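You operate a simulated robot arm through the tools that you are given. There is no shell and no other tool.

Carry out the task below with a simulated robot arm. There is one attempt and no reset: what you move stays moved.

TASK
Knead the dough in the floor mixer, lower the bowl and open the guard.
Fine: slow speed is set; it takes about ten seconds till no lump is left, then the stop key; isolator off before lever and guard.

The check looks at the end state, three seconds after you hand in, the way a careful person would. Anything else that was tipped, shoved, dropped, spilled or broken makes it a failure.

THE ROBOT
A 7-joint arm with a three-finger gripper, fixed in place. Base frame: the origin is at the foot of the arm, x ahead of it, y to its left, z up. Readings come in cm, degrees, newtons and seconds.
Its first joint turns from -166.0 to 166.0 degrees. Payload 2.69 kg.
The TCP is the grasp point between the finger pads, 3 cm short of the fingertips. In the tool frame z runs along the fingers and y along their closing line. Largest opening 12.8 cm; the body of the gripper starts 11.7 cm behind the TCP.
Orientation is that of the tool frame in the base frame, as [roll, pitch, yaw] about the fixed x, y, z axes, in that order (R = Rz(yaw) Ry(pitch) Rx(roll)). With the fingers straight down and closing along the base's y, the tool's x points along the base's -x, its y along +y and its z along -z.

THE INTERFACE
- The arm moves only by the tool move_arm. Its argument "rows" is one flat list of numbers, 7 for each row, row after row: the shift along the base's x, y, z in cm, then the turn, a rotation vector about the base's x, y, z in degrees, then the gripper command, from -1 (shut) to 1 (fully open), values between in proportion. In form: [tx, ty, tz, wx, wy, wz, gripper, tx, ty, tz, wx, wy, wz, gripper, ...]. A call has 1 to 20 rows; each row shifts and turns the commanded pose from where the row before left it. A row lasts 0.2 s, in which the tool goes at most 5 cm and 8.6 degrees; a call with a longer step from one row to the next is refused whole, and so is a gripper value outside its range. Where a pose cannot be reached the arm comes as near as it can. A force on the tool above 90 N (or 10 N above the force at the start of the call, whichever is more), or a blocked arm, ends the call early, and 0.2 s more pass. The fingers move at their own pace and stop on an object; they squeeze with about 24 N. The grip force told is the motor's: it shows also when the fingers shut on nothing. Time passes only in rows, and 0.2 s behind the last, so rows that do not move let the fingers close. The reply holds the time, the measured pose of the TCP, the force on the tool along the base axes, the opening and the grip force, in the units named above and with some noise, with the torque about the TCP (base axes, N m) and any sound that the robot's microphone picked up.
- Cameras (640 x 400 px; columns grow to the right, rows downward): "scene" is fixed at [5.09, 50.02, 178.55]; the picture's right is [-0.26, -0.96, 0.00], its down [-0.54, 0.15, -0.83] and it looks along [0.80, -0.22, -0.56] (base axes); focal length 305 px, centre (320, 200). "wrist" rides on the gripper at [5.8, 5.4, -13.1] in the tool frame; the picture's right is [-0.68, 0.74, 0.00], its down [-0.62, -0.57, -0.55] and it looks along [-0.40, -0.37, 0.84] (tool axes); focal length 234 px, centre (320, 200). There is no depth. A picture from a camera that has moved, and an enlarged one, comes with that camera's place and axes in the base frame and with its lens.
- get_image(camera): a new picture of that camera. It takes no simulated time.
- slide_trunk(by): slides the trunk up (or, below 0, down) by that many cm; the arm rides with it, the base frame stays. It gives what a move gives, with no picture.
- close_up(camera, box): a new picture of the part [left, top, right, bottom] of that camera's present view, enlarged. It takes no simulated time.
- sign_off(): hands the job in; it is judged then, once.

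Nothing tells you positions but the pictures and the camera data. Unless the task says otherwise, let go and move clear before handing in.

The tools are called after "Call:" by a JSON object that holds its "op" and its "data". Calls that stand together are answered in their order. move_arm: Moves the arm, as the interface text tells. Its arguments: {"type":"object","properties":{"rows":{"type":"array"}},"required":["rows"]} The other tools are called the same way: slide_trunk (by) slides the trunk up or down; get_image (camera) takes a picture; close_up (camera, box) takes an enlarged picture of a part of a camera's view; sign_off () hands the job in.

At the start:

```text
t: 0.0
ee_pos: [48.9, 28.01, 154.8]
tool_rot: [180.0, 0.0, -179.9]
force: [0.1, 0.8, -0.7]
wrist_torque: [-0.02, -0.05, 0.01]
opening: 12.79
gripper_force: 0.1
trunk travel left (down, up): [-15.0, 20.0]
```

scene: 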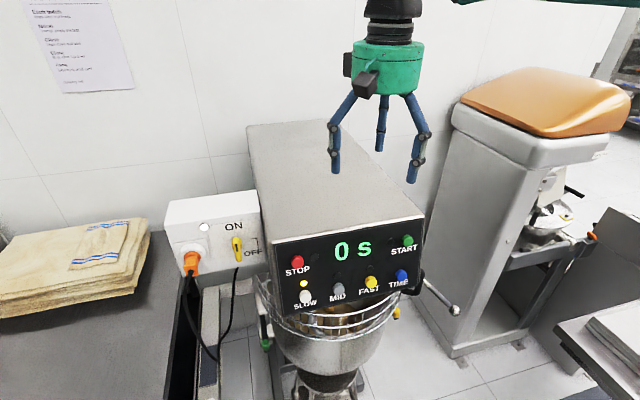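
wrist: 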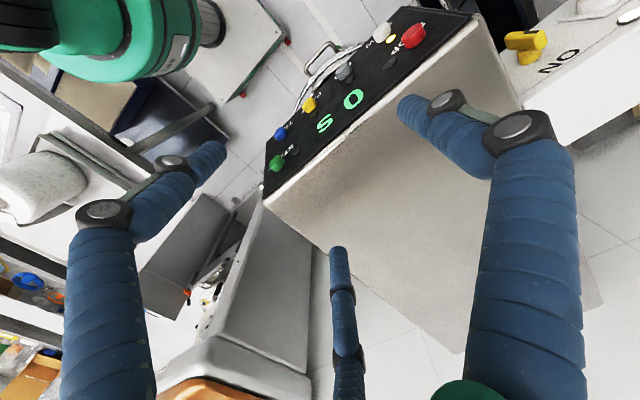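

I see a floor mixer with a control panel (STOP, START, SLOW, MID, FAST, TIME), an isolator on a white wall box at its left, and a bowl with a wire guard beneath the head. I'll look closer at each before moving.

Call:
{"op": "close_up", "data": {"camera": "scene", "box": [240, 200, 480, 350]}}

Call:
{"op": "close_up", "data": {"camera": "scene", "box": [150, 180, 310, 280]}}

Call:
{"op": "close_up", "data": {"camera": "scene", "box": [220, 260, 444, 400]}}

Call:
{"op": "close_up", "data": {"camera": "scene", "box": [20, 0, 148, 100]}}

Call:
{"op": "close_up", "data": {"camera": "scene", "box": [380, 240, 500, 330]}}

```text
2.67 times, centred on (360, 275) of scene
camera zoom: at [5.09, 50.02, 178.55], right [-0.26, -0.96, 0.0], down [-0.54, 0.15, -0.83], along [0.8, -0.22, -0.56], focal length 814 px, centre (213, 0)
```

zoom: 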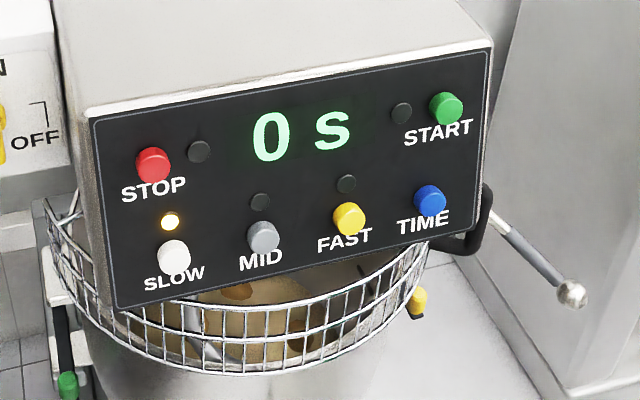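

```text
4.00 times, centred on (230, 230) of scene
camera zoom: at [5.09, 50.02, 178.55], right [-0.26, -0.96, 0.0], down [-0.54, 0.15, -0.83], along [0.8, -0.22, -0.56], focal length 1222 px, centre (680, 80)
```

zoom: 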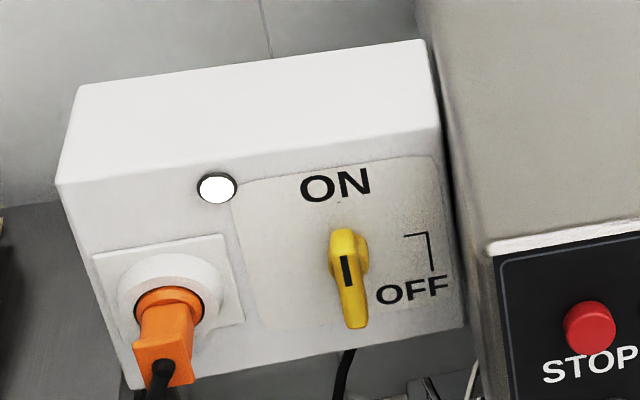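

```text
2.86 times, centred on (332, 330) of scene
camera zoom: at [5.09, 50.02, 178.55], right [-0.26, -0.96, 0.0], down [-0.54, 0.15, -0.83], along [0.8, -0.22, -0.56], focal length 873 px, centre (286, -171)
```

zoom: 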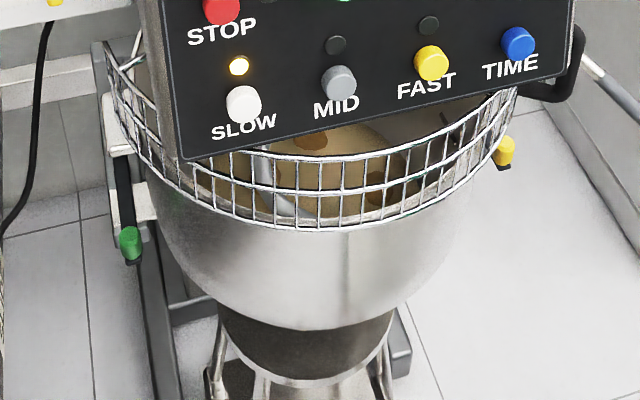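

```text
4.00 times, centred on (84, 50) of scene
camera zoom: at [5.09, 50.02, 178.55], right [-0.26, -0.96, 0.0], down [-0.54, 0.15, -0.83], along [0.8, -0.22, -0.56], focal length 1222 px, centre (1264, 800)
```

zoom: 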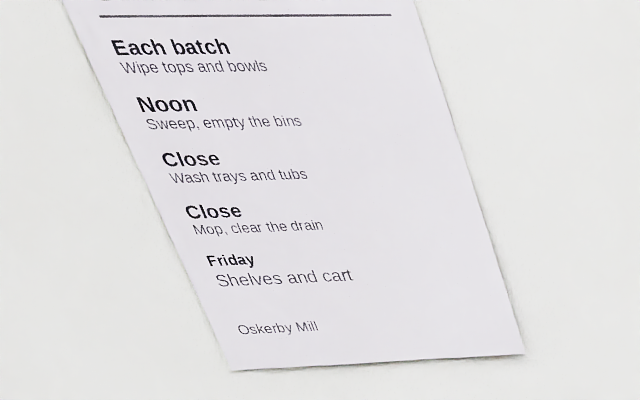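

```text
4.44 times, centred on (440, 285) of scene
camera zoom: at [5.09, 50.02, 178.55], right [-0.26, -0.96, 0.0], down [-0.54, 0.15, -0.83], along [0.8, -0.22, -0.56], focal length 1357 px, centre (-213, -178)
```

zoom: 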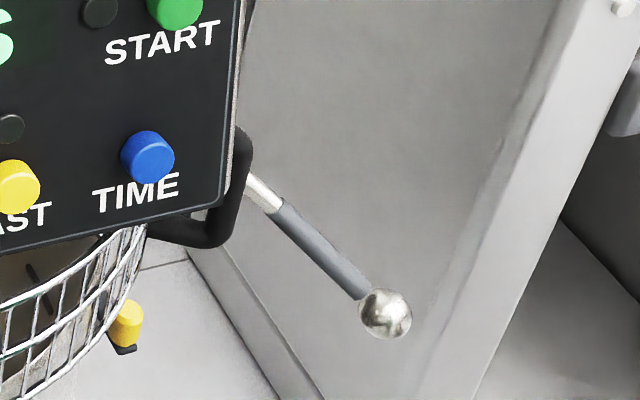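

The panel's keys triangulate to about x=50 (STOP near y=43, START near y=17, z≈132) and the isolator knob to about (62, 55, 128). I need better views of the lever and guard, so next I'll take wrist close-ups.

Call:
{"op": "close_up", "data": {"camera": "wrist", "box": [220, 0, 460, 150]}}

Call:
{"op": "close_up", "data": {"camera": "wrist", "box": [440, 0, 640, 125]}}

Call:
{"op": "close_up", "data": {"camera": "scene", "box": [240, 290, 336, 350]}}

Call:
{"op": "close_up", "data": {"camera": "scene", "box": [350, 280, 430, 330]}}

```text
2.67 times, centred on (340, 75) of wrist
camera zoom: at [43.09, 33.51, 167.93], right [0.68, 0.74, 0.0], down [0.62, -0.57, 0.55], along [0.4, -0.37, -0.84], focal length 624 px, centre (267, 533)
```

zoom: 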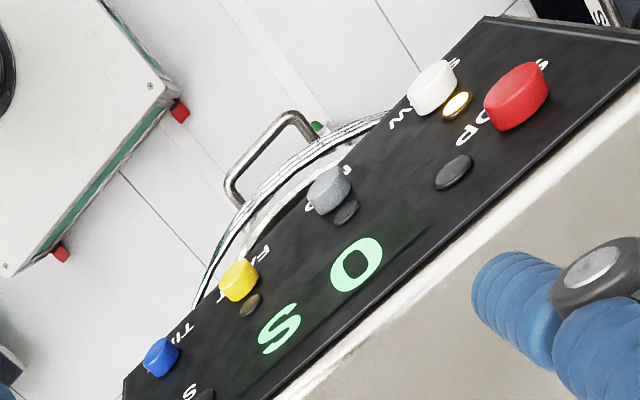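

```text
3.20 times, centred on (540, 62) of wrist
camera zoom: at [43.09, 33.51, 167.93], right [0.68, 0.74, 0.0], down [0.62, -0.57, 0.55], along [0.4, -0.37, -0.84], focal length 749 px, centre (-384, 640)
```

zoom: 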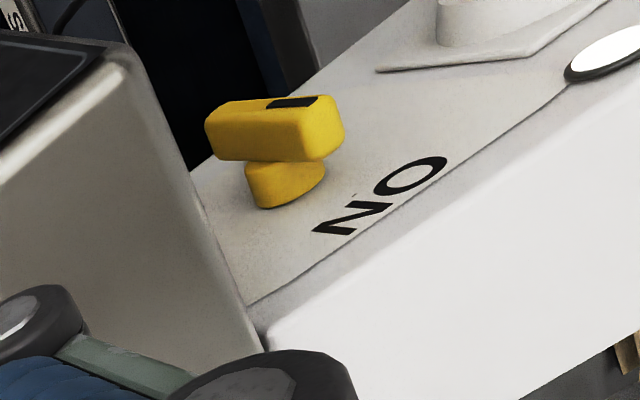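

```text
6.67 times, centred on (288, 320) of scene
camera zoom: at [5.09, 50.02, 178.55], right [-0.26, -0.96, 0.0], down [-0.54, 0.15, -0.83], along [0.8, -0.22, -0.56], focal length 2036 px, centre (533, -600)
```

zoom: 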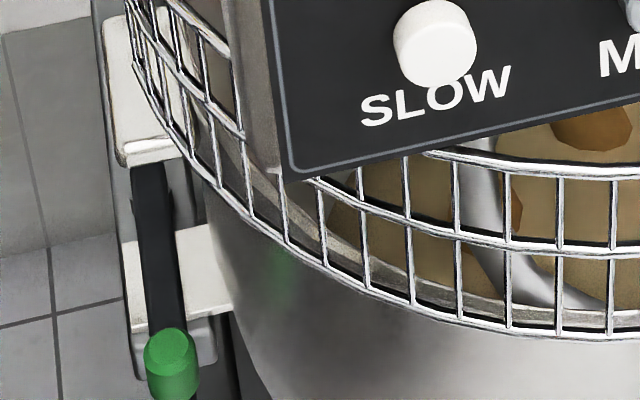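

```text
8.00 times, centred on (390, 305) of scene
camera zoom: at [5.09, 50.02, 178.55], right [-0.26, -0.96, 0.0], down [-0.54, 0.15, -0.83], along [0.8, -0.22, -0.56], focal length 2443 px, centre (-240, -640)
```

zoom: 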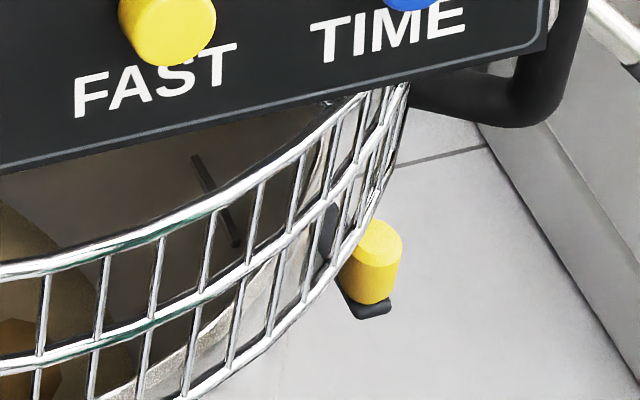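

The keys and isolator are clear, but I can't yet tell which handle moves the lift and which moves the guard. I'll pull the arm back and tilt it forward so the wrist camera looks at the bowl from the front.

Call:
{"op": "move_arm", "data": {"rows": [-3.5, 0, 0, 0, -7.5, 0, -1, -3.5, 0, 0, 0, -7.5, 0, -1, -3.5, 0, 0, 0, -7.5, 0, -1, -3.5, 0, -1, 0, -7.5, 0, -1, -3.5, 0, -1, 0, -7.5, 0, -1, -3.5, 0, -1, 0, -7.5, 0, -1]}}

Call:
{"op": "get_image", "data": {"camera": "wrist"}}

Call:
{"op": "get_image", "data": {"camera": "scene"}}

```text
t: 1.4
ee_pos: [27.88, 27.84, 151.54]
tool_rot: [-179.5, 45.0, -179.9]
force: [0.1, 0.7, -0.1]
wrist_torque: [-0.06, 0.03, -0.01]
opening: 0.24
gripper_force: 24.5
trunk travel left (down, up): [-15.0, 20.0]
```

```text
taken
camera wrist: at [14.67, 33.49, 156.63], right [0.48, 0.74, 0.47], down [0.05, -0.56, 0.83], along [0.88, -0.38, -0.3], focal length 234 px, centre (320, 200)
```

wrist: 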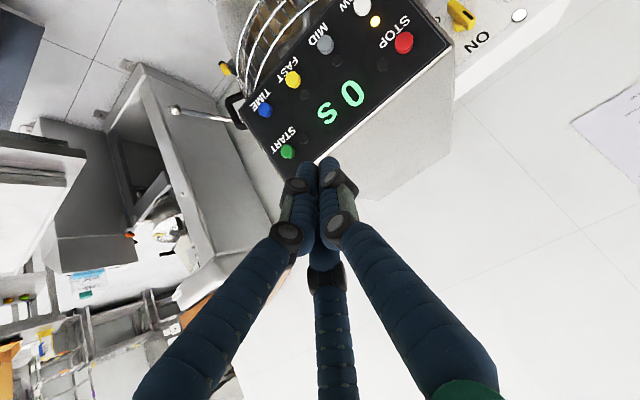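

```text
taken
```

scene: 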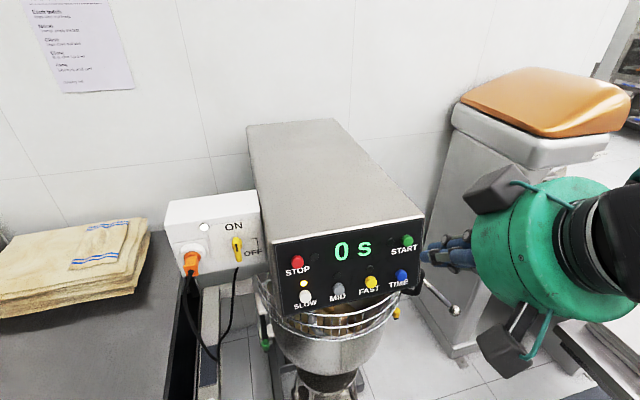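

The tilt works and the view shows the panel from the front. I'll lower the arm while staying back from the mixer to see the bowl, guard and lever.

Call:
{"op": "move_arm", "data": {"rows": [-1, 0, -5, 0, 0, 0, -1, -1, 0, -5, 0, 0, 0, -1, -1, 0, -5, 0, 0, 0, -1, 0, 0, -5, 0, 0, 0, -1]}}

Call:
{"op": "get_image", "data": {"camera": "wrist"}}

Call:
{"op": "close_up", "data": {"camera": "wrist", "box": [140, 0, 460, 200]}}

```text
refused: row 1 steps farther than a row can; nothing moved
```

```text
taken
camera wrist: at [14.67, 33.49, 156.63], right [0.48, 0.74, 0.47], down [0.05, -0.56, 0.83], along [0.88, -0.38, -0.3], focal length 234 px, centre (320, 200)
```

wrist: 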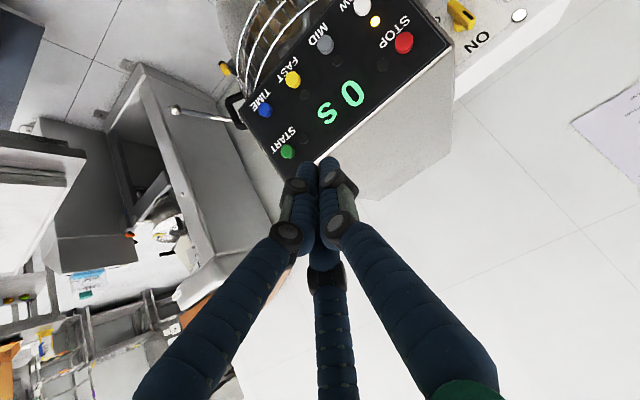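

```text
2.00 times, centred on (300, 100) of wrist
camera zoom: at [14.67, 33.49, 156.63], right [0.48, 0.74, 0.47], down [0.05, -0.56, 0.83], along [0.88, -0.38, -0.3], focal length 468 px, centre (360, 400)
```

zoom: 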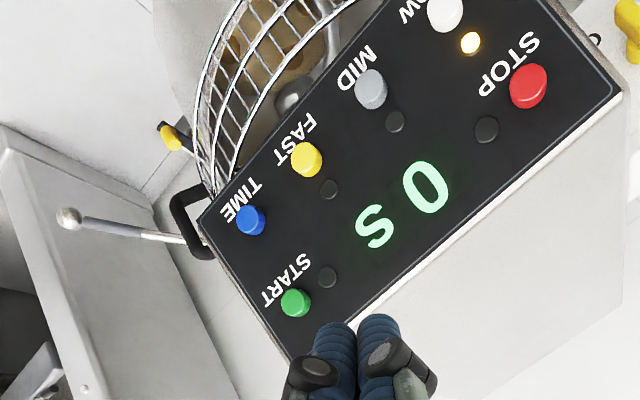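

That step was slightly too long. I'll repeat the descent with shorter rows.

Call:
{"op": "move_arm", "data": {"rows": [-0.5, 0, -4.5, 0, 0, 0, -1, -0.5, 0, -4.5, 0, 0, 0, -1, -0.5, 0, -4.5, 0, 0, 0, -1, -0.5, 0, -4.5, 0, 0, 0, -1]}}

Call:
{"op": "get_image", "data": {"camera": "wrist"}}

Call:
{"op": "close_up", "data": {"camera": "wrist", "box": [140, 0, 460, 200]}}

```text
t: 2.4
ee_pos: [26.03, 27.92, 133.84]
tool_rot: [179.9, 44.9, 179.9]
force: [0.2, -0.3, -0.7]
wrist_torque: [0.02, 0.0, 0.01]
opening: 0.21
gripper_force: 23.7
trunk travel left (down, up): [-15.0, 20.0]
```

```text
taken
camera wrist: at [12.6, 33.44, 138.93], right [0.48, 0.74, 0.48], down [0.05, -0.57, 0.82], along [0.88, -0.37, -0.31], focal length 234 px, centre (320, 200)
```

wrist: 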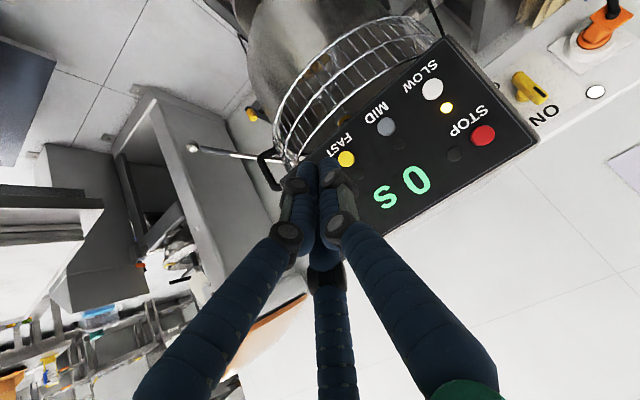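

```text
2.00 times, centred on (300, 100) of wrist
camera zoom: at [12.6, 33.44, 138.93], right [0.48, 0.74, 0.48], down [0.05, -0.57, 0.82], along [0.88, -0.37, -0.31], focal length 468 px, centre (360, 400)
```

zoom: 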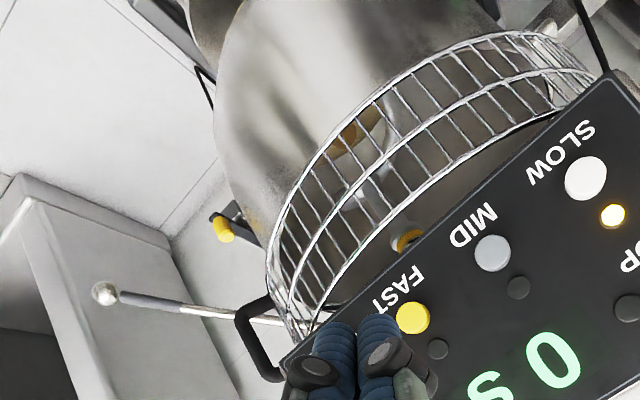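

The black loop handle seems to be fixed to the right end of the wire guard, and the steel-ball lever sits behind it. I'll go lower and further left for a clearer view of both.

Call:
{"op": "move_arm", "data": {"rows": [-1, 3, -3.5, 0, 0, 0, -1, -1, 3, -3.5, 0, 0, 0, -1, -1, 3, -3.5, 0, 0, 0, -1, -1, 3, -3.5, 0, 0, 0, -1, 0, 0, -4.5, 0, 0, 0, -1]}}

Call:
{"op": "get_image", "data": {"camera": "wrist"}}

Call:
{"op": "close_up", "data": {"camera": "wrist", "box": [140, 0, 460, 200]}}

Call:
{"op": "get_image", "data": {"camera": "scene"}}

```text
t: 3.8
ee_pos: [24.84, 40.7, 119.4]
tool_rot: [172.7, 44.4, 170.6]
force: [0.4, 0.8, 0.0]
wrist_torque: [-0.05, 0.02, 0.02]
opening: 0.2
gripper_force: 23.8
trunk travel left (down, up): [-15.0, 20.0]
stopped in row 5: the arm was blocked; the commanded pose is now the measured one
```

```text
taken
camera wrist: at [11.88, 46.68, 125.01], right [0.53, 0.65, 0.54], down [0.0, -0.64, 0.77], along [0.85, -0.41, -0.34], focal length 234 px, centre (320, 200)
```

wrist: 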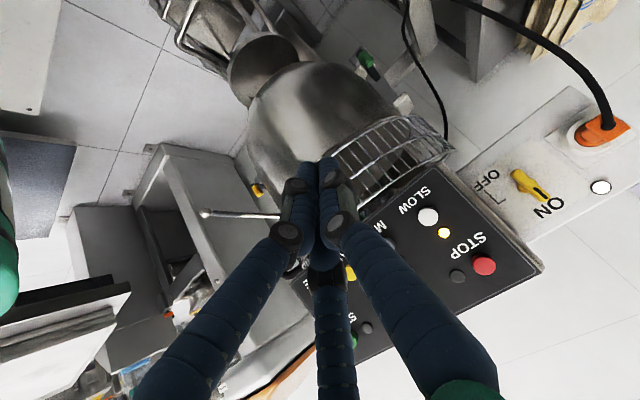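

```text
2.00 times, centred on (300, 100) of wrist
camera zoom: at [11.88, 46.68, 125.01], right [0.53, 0.65, 0.54], down [0.0, -0.64, 0.77], along [0.85, -0.41, -0.34], focal length 468 px, centre (360, 400)
```

zoom: 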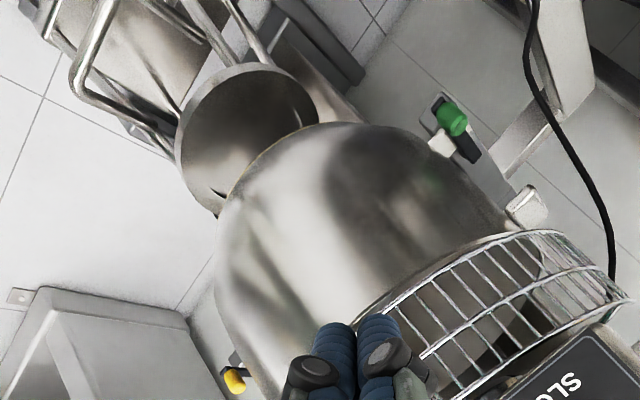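

```text
taken
```

scene: 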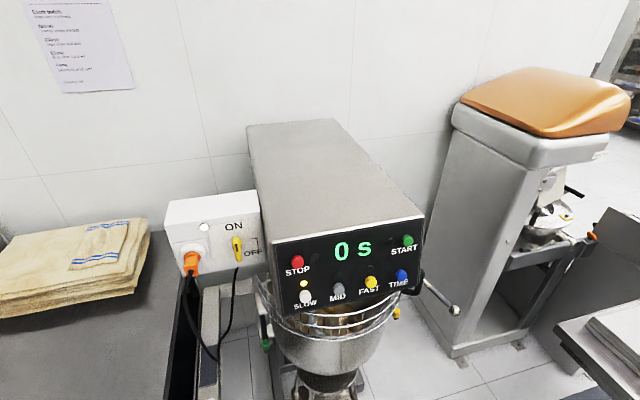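

I read the layout this way: bowl clamps have the green and yellow knobs (not to be touched), the guard is wire with a black loop handle, and the lift lever's ball is near (64, -22, 74). First I'll straighten the tool and line it up about 3 cm in front of START.

Call:
{"op": "move_arm", "data": {"rows": [0, -2, 4, -4.7, 0, 4.7, -1, 0, -3, 3.5, 0, 0, 0, -1, 1, -3, 3, 0, -4, 0, -1, 2, -3, 3, 0, -5, 0, -1, 3, -3, 0.5, 0, -5, 0, -1, 3, -3, 0, 0, -5, 0, -1, 3, -3, 0, 0, -5, 0, -1, 3, -3, 0, 0, -5, 0, -1, 3, -0.4, 0, 0, -6, 0, -1]}}

Call:
{"op": "get_image", "data": {"camera": "wrist"}}

Call:
{"op": "get_image", "data": {"camera": "scene"}}

```text
t: 5.8
ee_pos: [42.47, 17.51, 133.55]
tool_rot: [179.9, 79.9, -179.0]
force: [0.4, -1.0, 0.5]
wrist_torque: [0.04, 0.02, 0.04]
opening: 0.25
gripper_force: 24.6
trunk travel left (down, up): [-15.0, 20.0]
```

```text
taken
camera wrist: at [28.45, 22.62, 129.99], right [0.1, 0.74, 0.67], down [-0.42, -0.57, 0.7], along [0.9, -0.35, 0.25], focal length 234 px, centre (320, 200)
```

wrist: 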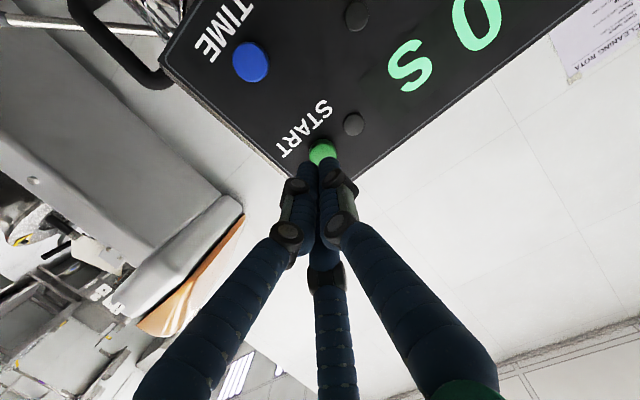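

```text
taken
```

scene: 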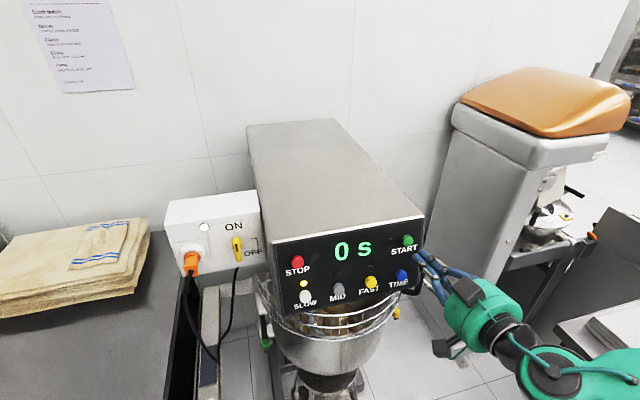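

The fingertips are lined up about 4 cm in front of START. I'll approach along the tool axis in small steps and watch the force.

Call:
{"op": "move_arm", "data": {"rows": [1, 0, -0.17, 0, 0, 0, -1, 1, 0, -0.17, 0, 0, 0, -1, 1, 0, -0.17, 0, 0, 0, -1]}}

Call:
{"op": "close_up", "data": {"camera": "wrist", "box": [240, 60, 400, 220]}}

Call:
{"op": "close_up", "data": {"camera": "scene", "box": [260, 220, 452, 340]}}

```text
t: 6.6
ee_pos: [45.53, 17.57, 132.88]
tool_rot: [-179.7, 79.8, -178.7]
force: [-1.2, -0.1, -0.7]
wrist_torque: [-0.05, 0.01, 0.0]
opening: 0.22
gripper_force: 23.7
trunk travel left (down, up): [-15.0, 20.0]
```

```text
2.50 times, centred on (320, 140) of wrist
camera zoom: at [31.55, 22.72, 129.48], right [0.11, 0.74, 0.67], down [-0.42, -0.57, 0.7], along [0.9, -0.35, 0.25], focal length 585 px, centre (320, 350)
```

zoom: 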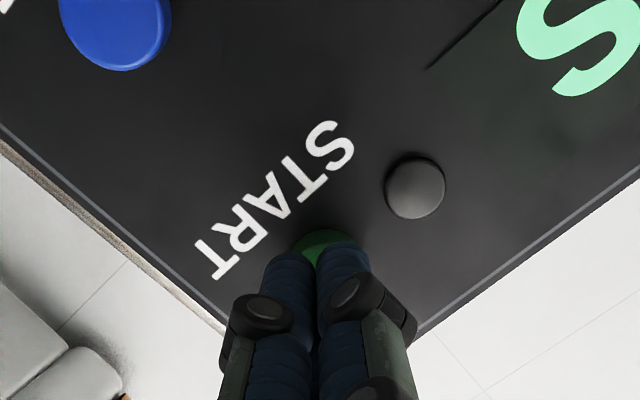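

```text
3.33 times, centred on (356, 280) of scene
camera zoom: at [5.09, 50.02, 178.55], right [-0.26, -0.96, 0.0], down [-0.54, 0.15, -0.83], along [0.8, -0.22, -0.56], focal length 1018 px, centre (200, -67)
```

zoom: 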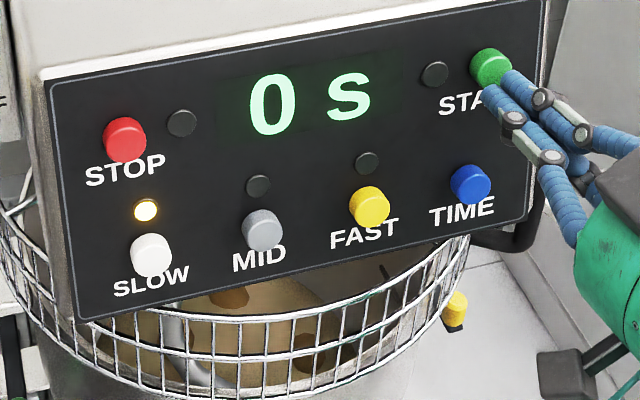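

The fingertips are almost touching START. I'll press in small steps.

Call:
{"op": "move_arm", "data": {"rows": [0.4, 0, 0, 0, 0, 0, -1, 0.4, 0, 0, 0, 0, 0, -1]}}

Call:
{"op": "close_up", "data": {"camera": "scene", "box": [260, 220, 452, 340]}}

```text
t: 7.2
ee_pos: [46.29, 17.36, 132.9]
tool_rot: [-179.9, 79.7, -178.8]
force: [0.6, 0.2, -0.3]
wrist_torque: [-0.01, 0.04, -0.01]
opening: 0.24
gripper_force: 24.2
trunk travel left (down, up): [-15.0, 20.0]
```

```text
3.33 times, centred on (356, 280) of scene
camera zoom: at [5.09, 50.02, 178.55], right [-0.26, -0.96, 0.0], down [-0.54, 0.15, -0.83], along [0.8, -0.22, -0.56], focal length 1018 px, centre (200, -67)
```

zoom: 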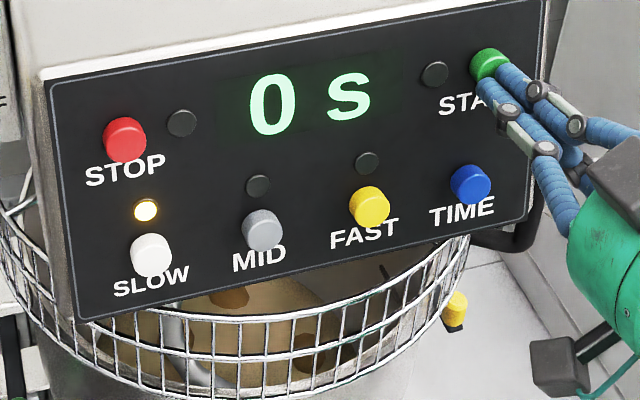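

No contact yet. I'll continue a little further.

Call:
{"op": "move_arm", "data": {"rows": [0.3, 0, 0.1, 0, 0, 0, -1, 0.3, 0, 0, 0, 0, 0, -1]}}

Call:
{"op": "close_up", "data": {"camera": "scene", "box": [260, 220, 452, 340]}}

```text
t: 7.8
ee_pos: [46.86, 17.62, 132.9]
tool_rot: [-180.0, 79.8, -178.8]
force: [-1.2, 0.2, 1.3]
wrist_torque: [0.01, -0.04, -0.02]
opening: 0.21
gripper_force: 25.0
trunk travel left (down, up): [-15.0, 20.0]
```

```text
3.33 times, centred on (356, 280) of scene
camera zoom: at [5.09, 50.02, 178.55], right [-0.26, -0.96, 0.0], down [-0.54, 0.15, -0.83], along [0.8, -0.22, -0.56], focal length 1018 px, centre (200, -67)
```

zoom: 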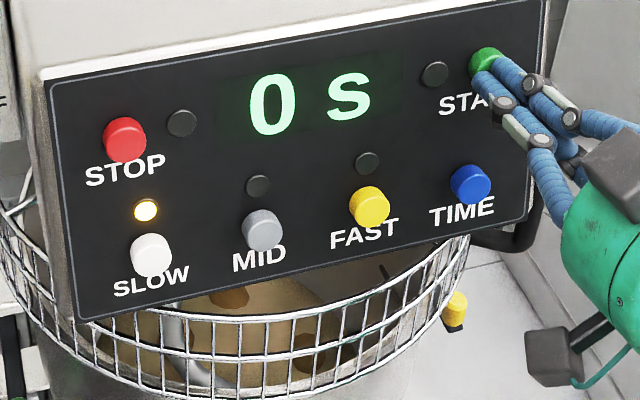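

Still no contact. I'll aim slightly higher and left to centre on the key, and keep pressing.

Call:
{"op": "move_arm", "data": {"rows": [0.2, 0.2, 0.4, 0, 0, 0, -1, 0.3, 0, 0, 0, 0, 0, -1]}}

Call:
{"op": "close_up", "data": {"camera": "scene", "box": [260, 220, 452, 340]}}

```text
t: 8.4
ee_pos: [47.37, 17.73, 133.44]
tool_rot: [-180.0, 79.9, -178.8]
force: [-4.2, 1.1, 0.8]
wrist_torque: [0.01, 0.06, -0.04]
opening: 0.21
gripper_force: 24.3
trunk travel left (down, up): [-15.0, 20.0]
heard: click
```

```text
3.33 times, centred on (356, 280) of scene
camera zoom: at [5.09, 50.02, 178.55], right [-0.26, -0.96, 0.0], down [-0.54, 0.15, -0.83], along [0.8, -0.22, -0.56], focal length 1018 px, centre (200, -67)
```

zoom: 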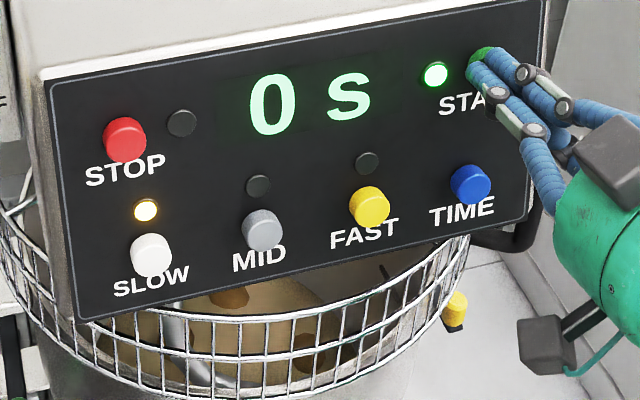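

START clicked and its lamp is on. I'll back off and move across to wait in front of STOP.

Call:
{"op": "move_arm", "data": {"rows": [-3, 0, 0, 0, 0, 0, -1, 0, 4.95, 0, 0, 0, 0, -1, 0, 4.95, 0, 0, 0, 0, -1, 0, 4.95, 0, 0, 0, 0, -1, 0, 4.95, -0.1, 0, 0, 0, -1, 0, 4.95, -0.2, 0, 0, 0, -1]}}

Call:
{"op": "close_up", "data": {"camera": "scene", "box": [240, 230, 448, 360]}}

Call:
{"op": "get_image", "data": {"camera": "wrist"}}

```text
t: 9.8
ee_pos: [44.28, 42.38, 133.11]
tool_rot: [-179.9, 79.8, -178.9]
force: [-1.0, -0.9, -0.7]
wrist_torque: [-0.01, 0.02, 0.09]
opening: 0.23
gripper_force: 24.1
trunk travel left (down, up): [-15.0, 20.0]
```

```text
3.08 times, centred on (344, 295) of scene
camera zoom: at [5.09, 50.02, 178.55], right [-0.26, -0.96, 0.0], down [-0.54, 0.15, -0.83], along [0.8, -0.22, -0.56], focal length 940 px, centre (246, -92)
```

zoom: 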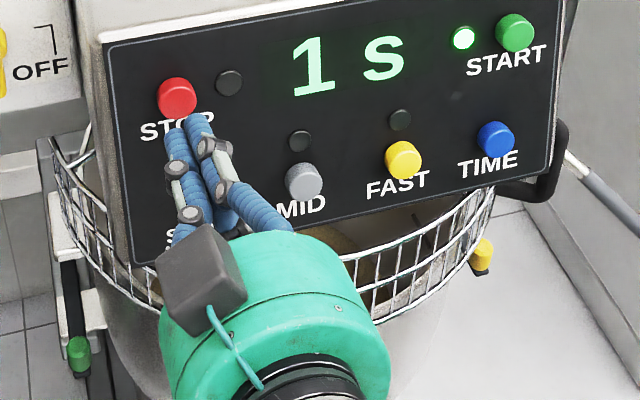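

```text
taken
camera wrist: at [30.26, 47.61, 129.64], right [0.11, 0.74, 0.67], down [-0.42, -0.57, 0.7], along [0.9, -0.35, 0.25], focal length 234 px, centre (320, 200)
```

wrist: 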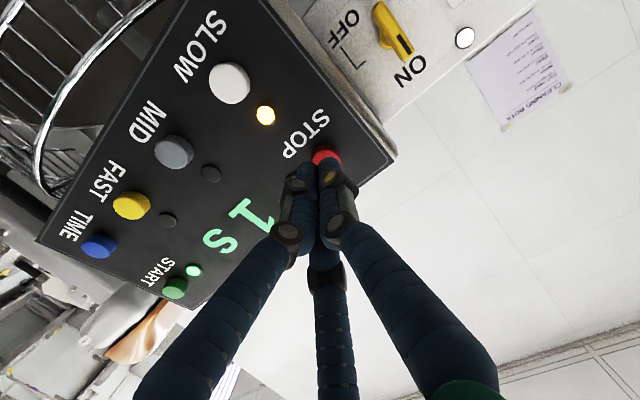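

The counter reads 1 s and I'm in front of STOP, but the gripper hides the dough in the scene view. I'll shift left so the dough stays visible, within a few rows of STOP.

Call:
{"op": "move_arm", "data": {"rows": [0, 4.9, 0, 0, 0, 0, -1, 0, 4.9, 0, 0, 0, 0, -1, 0, 4.9, 0, 0, 0, 0, -1]}}

Call:
{"op": "close_up", "data": {"camera": "scene", "box": [240, 230, 448, 360]}}

Call:
{"op": "close_up", "data": {"camera": "scene", "box": [270, 285, 398, 365]}}

```text
t: 10.6
ee_pos: [44.24, 57.08, 132.81]
tool_rot: [-179.7, 79.8, -178.6]
force: [0.0, 0.7, 0.5]
wrist_torque: [-0.04, -0.02, 0.02]
opening: 0.2
gripper_force: 24.1
trunk travel left (down, up): [-15.0, 20.0]
```

```text
3.08 times, centred on (344, 295) of scene
camera zoom: at [5.09, 50.02, 178.55], right [-0.26, -0.96, 0.0], down [-0.54, 0.15, -0.83], along [0.8, -0.22, -0.56], focal length 940 px, centre (246, -92)
```

zoom: 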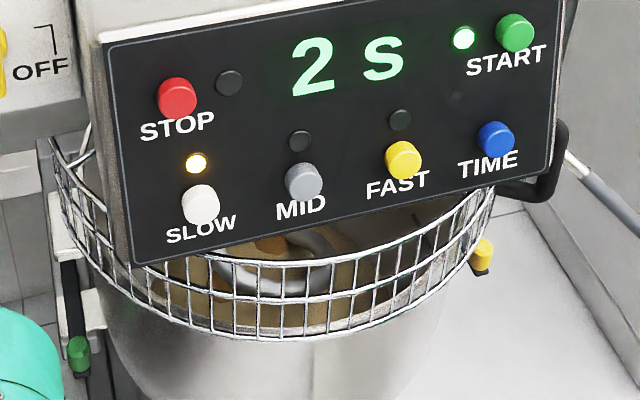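

```text
5.00 times, centred on (334, 325) of scene
camera zoom: at [5.09, 50.02, 178.55], right [-0.26, -0.96, 0.0], down [-0.54, 0.15, -0.83], along [0.8, -0.22, -0.56], focal length 1527 px, centre (250, -425)
```

zoom: 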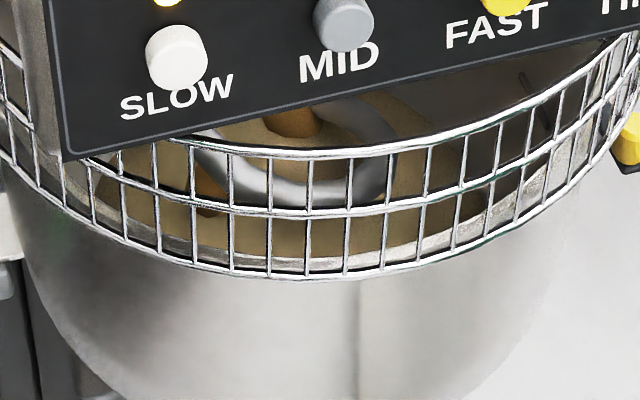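

I can see the dough, with brown lumps still in it at 2 s. I'll wait here about 4 seconds and check again.

Call:
{"op": "move_arm", "data": {"rows": [0, 0, 0, 0, 0, 0, -1, 0, 0, 0, 0, 0, 0, -1, 0, 0, 0, 0, 0, 0, -1, 0, 0, 0, 0, 0, 0, -1, 0, 0, 0, 0, 0, 0, -1, 0, 0, 0, 0, 0, 0, -1, 0, 0, 0, 0, 0, 0, -1, 0, 0, 0, 0, 0, 0, -1, 0, 0, 0, 0, 0, 0, -1, 0, 0, 0, 0, 0, 0, -1, 0, 0, 0, 0, 0, 0, -1, 0, 0, 0, 0, 0, 0, -1, 0, 0, 0, 0, 0, 0, -1, 0, 0, 0, 0, 0, 0, -1, 0, 0, 0, 0, 0, 0, -1, 0, 0, 0, 0, 0, 0, -1, 0, 0, 0, 0, 0, 0, -1, 0, 0, 0, 0, 0, 0, -1]}}

Call:
{"op": "close_up", "data": {"camera": "scene", "box": [270, 285, 398, 365]}}

Call:
{"op": "close_up", "data": {"camera": "scene", "box": [240, 230, 448, 360]}}

```text
t: 14.4
ee_pos: [44.23, 57.11, 133.05]
tool_rot: [-180.0, 79.8, -178.8]
force: [0.8, -0.8, -0.5]
wrist_torque: [0.04, 0.0, -0.05]
opening: 0.2
gripper_force: 24.4
trunk travel left (down, up): [-15.0, 20.0]
```

```text
5.00 times, centred on (334, 325) of scene
camera zoom: at [5.09, 50.02, 178.55], right [-0.26, -0.96, 0.0], down [-0.54, 0.15, -0.83], along [0.8, -0.22, -0.56], focal length 1527 px, centre (250, -425)
```

zoom: 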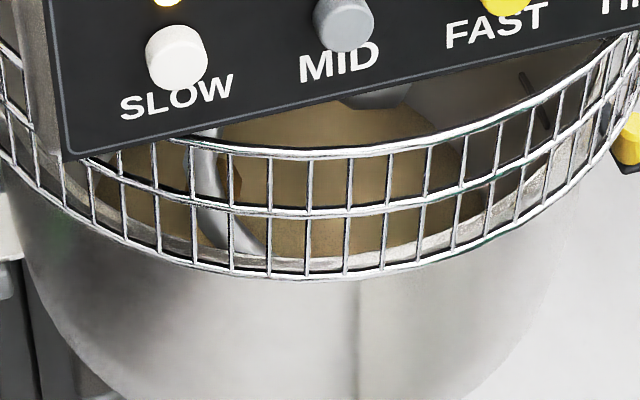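

```text
3.08 times, centred on (344, 295) of scene
camera zoom: at [5.09, 50.02, 178.55], right [-0.26, -0.96, 0.0], down [-0.54, 0.15, -0.83], along [0.8, -0.22, -0.56], focal length 940 px, centre (246, -92)
```

zoom: 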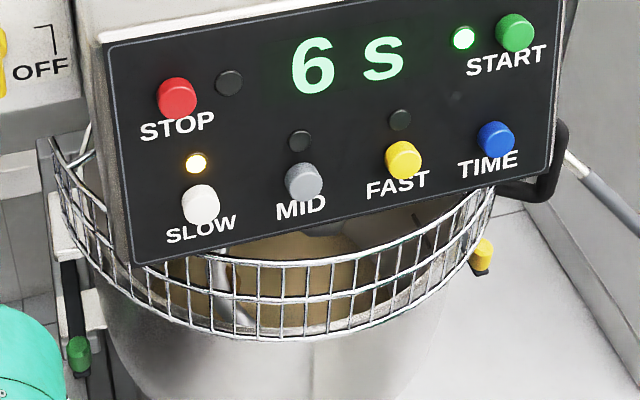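

At 6 s no lump shows from this angle, but the dough is still turning. I'll sample in shorter waits.

Call:
{"op": "move_arm", "data": {"rows": [0, 0, 0, 0, 0, 0, -1, 0, 0, 0, 0, 0, 0, -1, 0, 0, 0, 0, 0, 0, -1]}}

Call:
{"op": "close_up", "data": {"camera": "scene", "box": [270, 285, 398, 365]}}

```text
t: 15.2
ee_pos: [44.1, 56.99, 132.89]
tool_rot: [-179.9, 79.8, -178.8]
force: [-0.3, 0.0, 0.5]
wrist_torque: [-0.01, 0.01, -0.02]
opening: 0.23
gripper_force: 24.1
trunk travel left (down, up): [-15.0, 20.0]
```

```text
5.00 times, centred on (334, 325) of scene
camera zoom: at [5.09, 50.02, 178.55], right [-0.26, -0.96, 0.0], down [-0.54, 0.15, -0.83], along [0.8, -0.22, -0.56], focal length 1527 px, centre (250, -425)
```

zoom: 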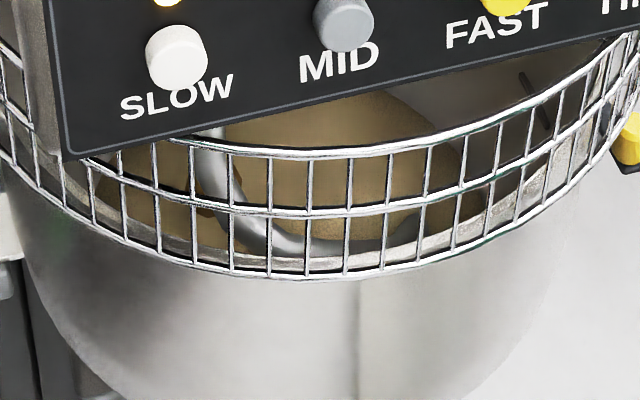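

There may be a small brown patch by the hook still. I'll keep sampling.

Call:
{"op": "close_up", "data": {"camera": "scene", "box": [280, 300, 344, 340]}}

Call:
{"op": "move_arm", "data": {"rows": [0, 0, 0, 0, 0, 0, -1, 0, 0, 0, 0, 0, 0, -1, 0, 0, 0, 0, 0, 0, -1]}}

Call:
{"op": "close_up", "data": {"camera": "scene", "box": [280, 295, 380, 345]}}

Call:
{"op": "close_up", "data": {"camera": "scene", "box": [240, 230, 448, 360]}}

```text
10.00 times, centred on (312, 320) of scene
camera zoom: at [5.09, 50.02, 178.55], right [-0.26, -0.96, 0.0], down [-0.54, 0.15, -0.83], along [0.8, -0.22, -0.56], focal length 3054 px, centre (400, -1000)
```

zoom: 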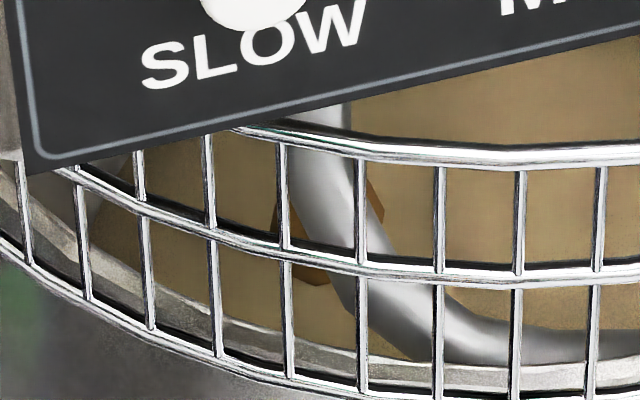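

```text
t: 16.0
ee_pos: [44.24, 57.1, 132.9]
tool_rot: [-179.9, 79.9, -178.8]
force: [1.0, 0.8, -0.8]
wrist_torque: [-0.03, 0.04, -0.02]
opening: 0.23
gripper_force: 23.7
trunk travel left (down, up): [-15.0, 20.0]
```

```text
6.40 times, centred on (330, 320) of scene
camera zoom: at [5.09, 50.02, 178.55], right [-0.26, -0.96, 0.0], down [-0.54, 0.15, -0.83], along [0.8, -0.22, -0.56], focal length 1954 px, centre (256, -568)
```

zoom: 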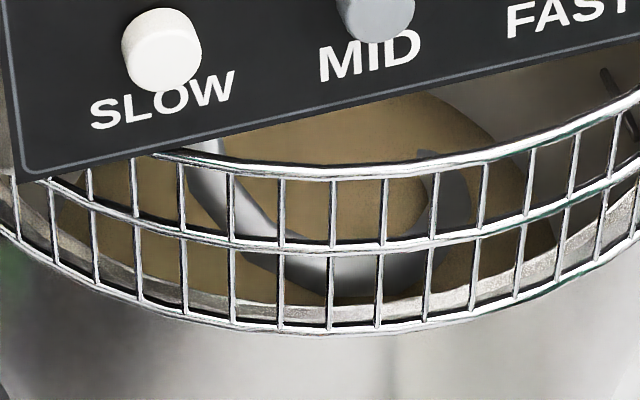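

```text
3.08 times, centred on (344, 295) of scene
camera zoom: at [5.09, 50.02, 178.55], right [-0.26, -0.96, 0.0], down [-0.54, 0.15, -0.83], along [0.8, -0.22, -0.56], focal length 940 px, centre (246, -92)
```

zoom: 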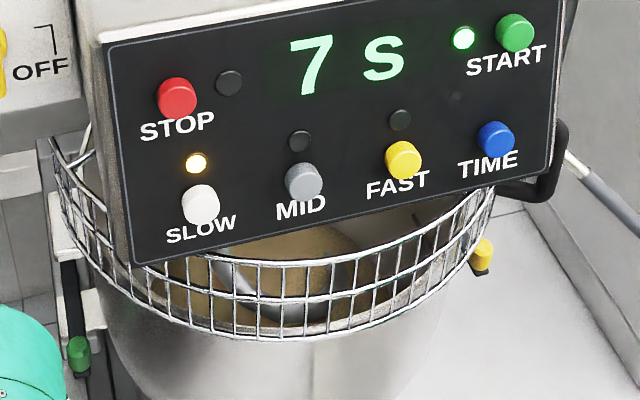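

A lump was still there just before 7 s, now hidden behind the hook. I'll keep going.

Call:
{"op": "move_arm", "data": {"rows": [0, 0, 0, 0, 0, 0, -1, 0, 0, 0, 0, 0, 0, -1, 0, 0, 0, 0, 0, 0, -1]}}

Call:
{"op": "close_up", "data": {"camera": "scene", "box": [280, 295, 380, 345]}}

Call:
{"op": "move_arm", "data": {"rows": [0, 0, 0, 0, 0, 0, -1, 0, 0, 0, 0, 0, 0, -1]}}

Call:
{"op": "close_up", "data": {"camera": "scene", "box": [280, 295, 380, 345]}}

Call:
{"op": "close_up", "data": {"camera": "scene", "box": [240, 230, 448, 360]}}

```text
t: 16.8
ee_pos: [44.27, 57.16, 132.95]
tool_rot: [-180.0, 79.9, -178.9]
force: [0.4, 0.0, 0.4]
wrist_torque: [0.0, 0.0, -0.01]
opening: 0.2
gripper_force: 24.2
trunk travel left (down, up): [-15.0, 20.0]
```

```text
6.40 times, centred on (330, 320) of scene
camera zoom: at [5.09, 50.02, 178.55], right [-0.26, -0.96, 0.0], down [-0.54, 0.15, -0.83], along [0.8, -0.22, -0.56], focal length 1954 px, centre (256, -568)
```

zoom: 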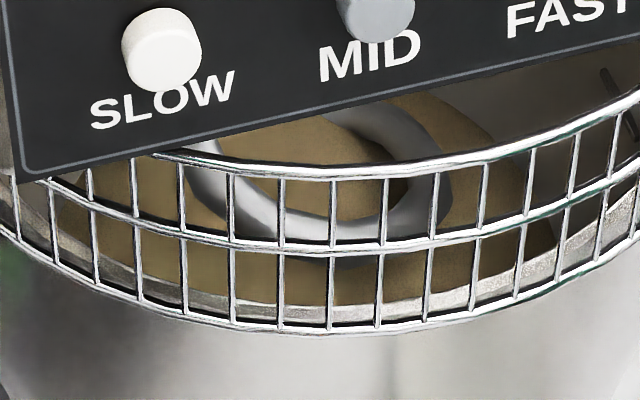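

```text
t: 17.4
ee_pos: [44.33, 57.07, 133.03]
tool_rot: [-179.9, 79.8, -178.8]
force: [-0.2, -0.8, -0.6]
wrist_torque: [0.02, -0.02, 0.03]
opening: 0.22
gripper_force: 23.9
trunk travel left (down, up): [-15.0, 20.0]
```

```text
6.40 times, centred on (330, 320) of scene
camera zoom: at [5.09, 50.02, 178.55], right [-0.26, -0.96, 0.0], down [-0.54, 0.15, -0.83], along [0.8, -0.22, -0.56], focal length 1954 px, centre (256, -568)
```

zoom: 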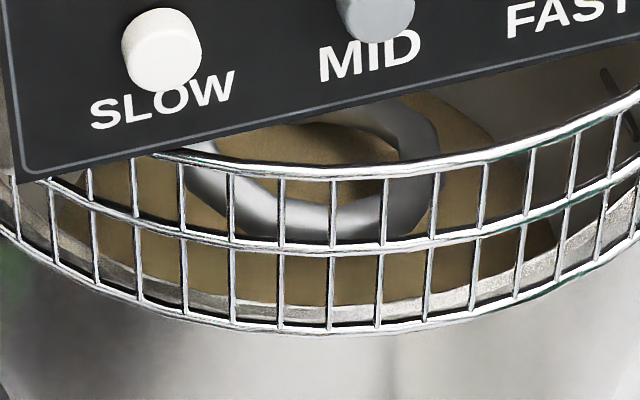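

```text
3.08 times, centred on (344, 295) of scene
camera zoom: at [5.09, 50.02, 178.55], right [-0.26, -0.96, 0.0], down [-0.54, 0.15, -0.83], along [0.8, -0.22, -0.56], focal length 940 px, centre (246, -92)
```

zoom: 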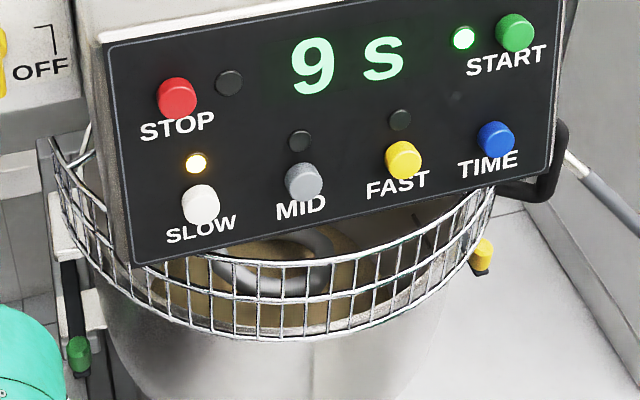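

At 9 s the dough looks uniform with no lump. I'll move back to STOP and press it, which will land at about ten seconds.

Call:
{"op": "move_arm", "data": {"rows": [0.2, -4.9, 0, 0, 0, 0, -1, 0.3, -4.9, 0, 0, 0, 0, -1, 0.5, -4.9, 0.1, 0, 0, 0, -1, 1.0, 0.1, 0.1, 0, 0, 0, -1, 0.6, 0, 0, 0, 0, 0, -1, 0.4, 0, 0, 0, 0, 0, -1, 0.3, 0, 0, 0, 0, 0, -1]}}

Call:
{"op": "close_up", "data": {"camera": "scene", "box": [240, 230, 448, 360]}}

```text
t: 19.0
ee_pos: [47.37, 42.48, 133.2]
tool_rot: [-179.7, 79.9, -178.7]
force: [-23.3, -4.9, -2.1]
wrist_torque: [-0.04, 0.35, -0.31]
opening: 0.24
gripper_force: 24.0
trunk travel left (down, up): [-15.0, 20.0]
heard: click
```

```text
3.08 times, centred on (344, 295) of scene
camera zoom: at [5.09, 50.02, 178.55], right [-0.26, -0.96, 0.0], down [-0.54, 0.15, -0.83], along [0.8, -0.22, -0.56], focal length 940 px, centre (246, -92)
```

zoom: 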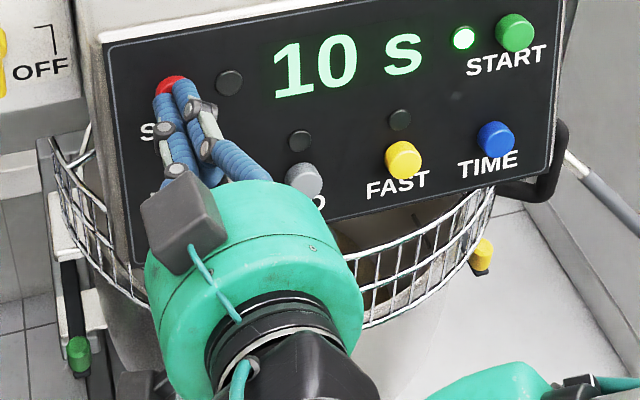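

STOP clicked at 10 s, but the START lamp still looks lit. I'll back off and check.

Call:
{"op": "move_arm", "data": {"rows": [-2, 0, 0, 0, 0, 0, -1, -2, 3, 0, 0, 0, 0, -1]}}

Call:
{"op": "close_up", "data": {"camera": "scene", "box": [240, 230, 448, 360]}}

```text
t: 19.6
ee_pos: [43.53, 45.77, 133.33]
tool_rot: [179.8, 79.9, -179.3]
force: [0.4, -0.6, 0.7]
wrist_torque: [0.04, 0.04, 0.08]
opening: 0.21
gripper_force: 24.3
trunk travel left (down, up): [-15.0, 20.0]
```

```text
3.08 times, centred on (344, 295) of scene
camera zoom: at [5.09, 50.02, 178.55], right [-0.26, -0.96, 0.0], down [-0.54, 0.15, -0.83], along [0.8, -0.22, -0.56], focal length 940 px, centre (246, -92)
```

zoom: 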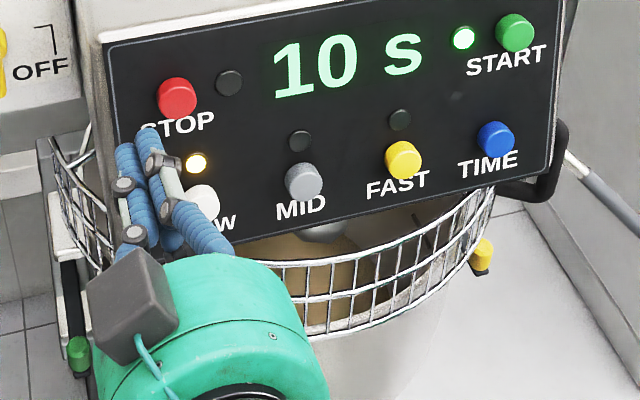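

The display has stayed at 10 s although 11 would be due, so it may have stopped even though the START lamp is lit. I'll clear the view and see whether the hook is still moving.

Call:
{"op": "move_arm", "data": {"rows": [0, 4.9, 0, 0, 0, 0, -1, 0, 4.9, 0, 0, 0, 0, -1]}}

Call:
{"op": "close_up", "data": {"camera": "scene", "box": [240, 230, 448, 360]}}

Call:
{"op": "move_arm", "data": {"rows": [0, 0, 0, 0, 0, 0, -1]}}

Call:
{"op": "close_up", "data": {"camera": "scene", "box": [240, 230, 448, 360]}}

```text
t: 20.2
ee_pos: [43.61, 55.29, 133.33]
tool_rot: [-179.7, 79.7, -178.8]
force: [0.2, -0.9, 0.5]
wrist_torque: [0.02, -0.02, 0.06]
opening: 0.22
gripper_force: 23.6
trunk travel left (down, up): [-15.0, 20.0]
```

```text
3.08 times, centred on (344, 295) of scene
camera zoom: at [5.09, 50.02, 178.55], right [-0.26, -0.96, 0.0], down [-0.54, 0.15, -0.83], along [0.8, -0.22, -0.56], focal length 940 px, centre (246, -92)
```

zoom: 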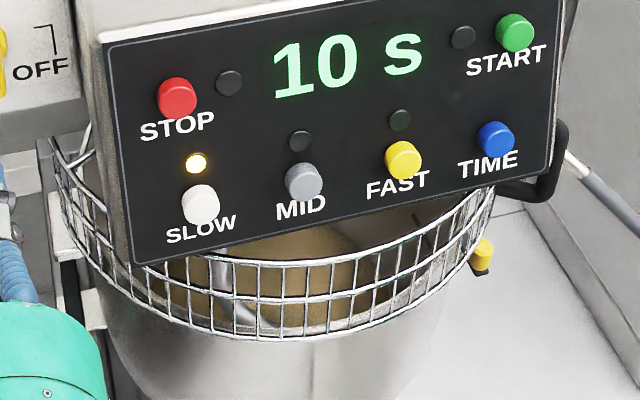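

```text
t: 20.6
ee_pos: [43.65, 55.07, 133.47]
tool_rot: [179.7, 79.7, -179.2]
force: [-0.4, -1.0, 0.6]
wrist_torque: [0.01, -0.01, 0.07]
opening: 0.2
gripper_force: 23.8
trunk travel left (down, up): [-15.0, 20.0]
```

```text
3.08 times, centred on (344, 295) of scene
camera zoom: at [5.09, 50.02, 178.55], right [-0.26, -0.96, 0.0], down [-0.54, 0.15, -0.83], along [0.8, -0.22, -0.56], focal length 940 px, centre (246, -92)
```

zoom: 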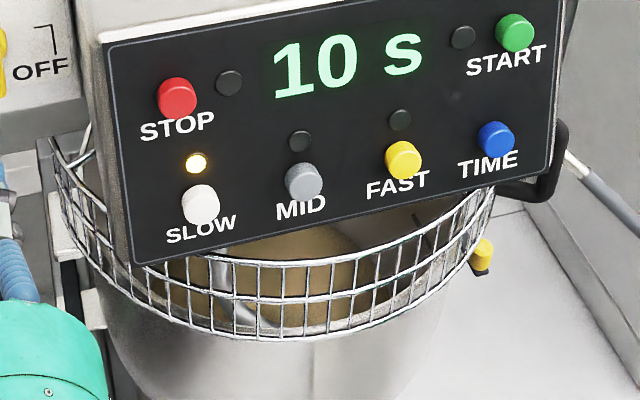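

The run lamp is off and the hook is still: the mixer has stopped at 10 s. I'll check the dough for lumps before isolating.

Call:
{"op": "close_up", "data": {"camera": "scene", "box": [280, 295, 380, 345]}}

Call:
{"op": "get_image", "data": {"camera": "wrist"}}

Call:
{"op": "close_up", "data": {"camera": "scene", "box": [200, 205, 280, 265]}}

```text
6.40 times, centred on (330, 320) of scene
camera zoom: at [5.09, 50.02, 178.55], right [-0.26, -0.96, 0.0], down [-0.54, 0.15, -0.83], along [0.8, -0.22, -0.56], focal length 1954 px, centre (256, -568)
```

zoom: 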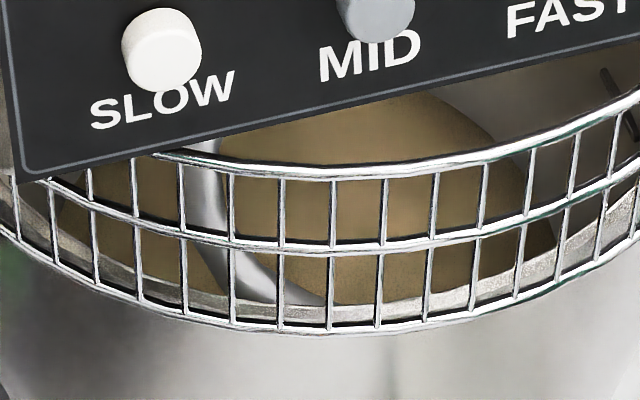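

```text
taken
camera wrist: at [29.63, 60.43, 129.94], right [0.11, 0.74, 0.67], down [-0.42, -0.57, 0.7], along [0.9, -0.35, 0.25], focal length 234 px, centre (320, 200)
```

wrist: 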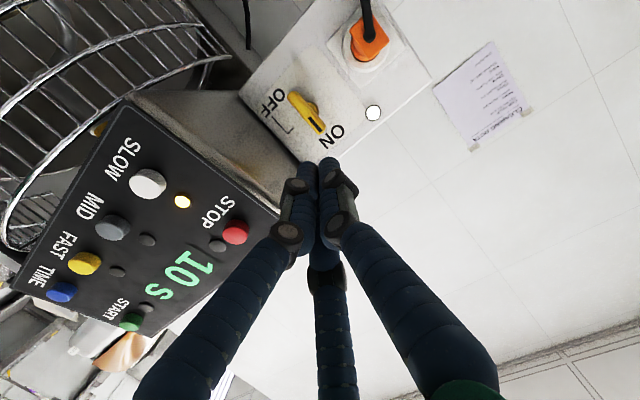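

```text
6.67 times, centred on (240, 235) of scene
camera zoom: at [5.09, 50.02, 178.55], right [-0.26, -0.96, 0.0], down [-0.54, 0.15, -0.83], along [0.8, -0.22, -0.56], focal length 2036 px, centre (853, -33)
```

zoom: 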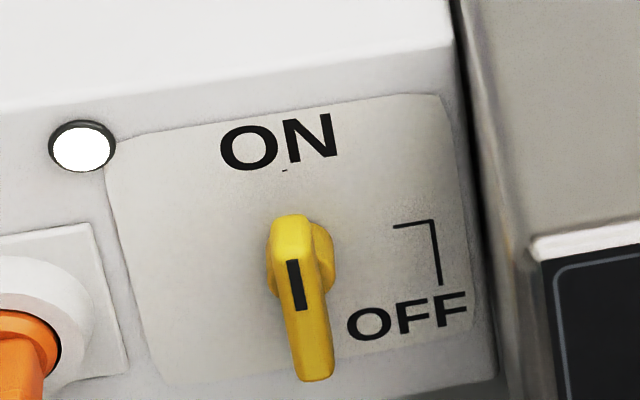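

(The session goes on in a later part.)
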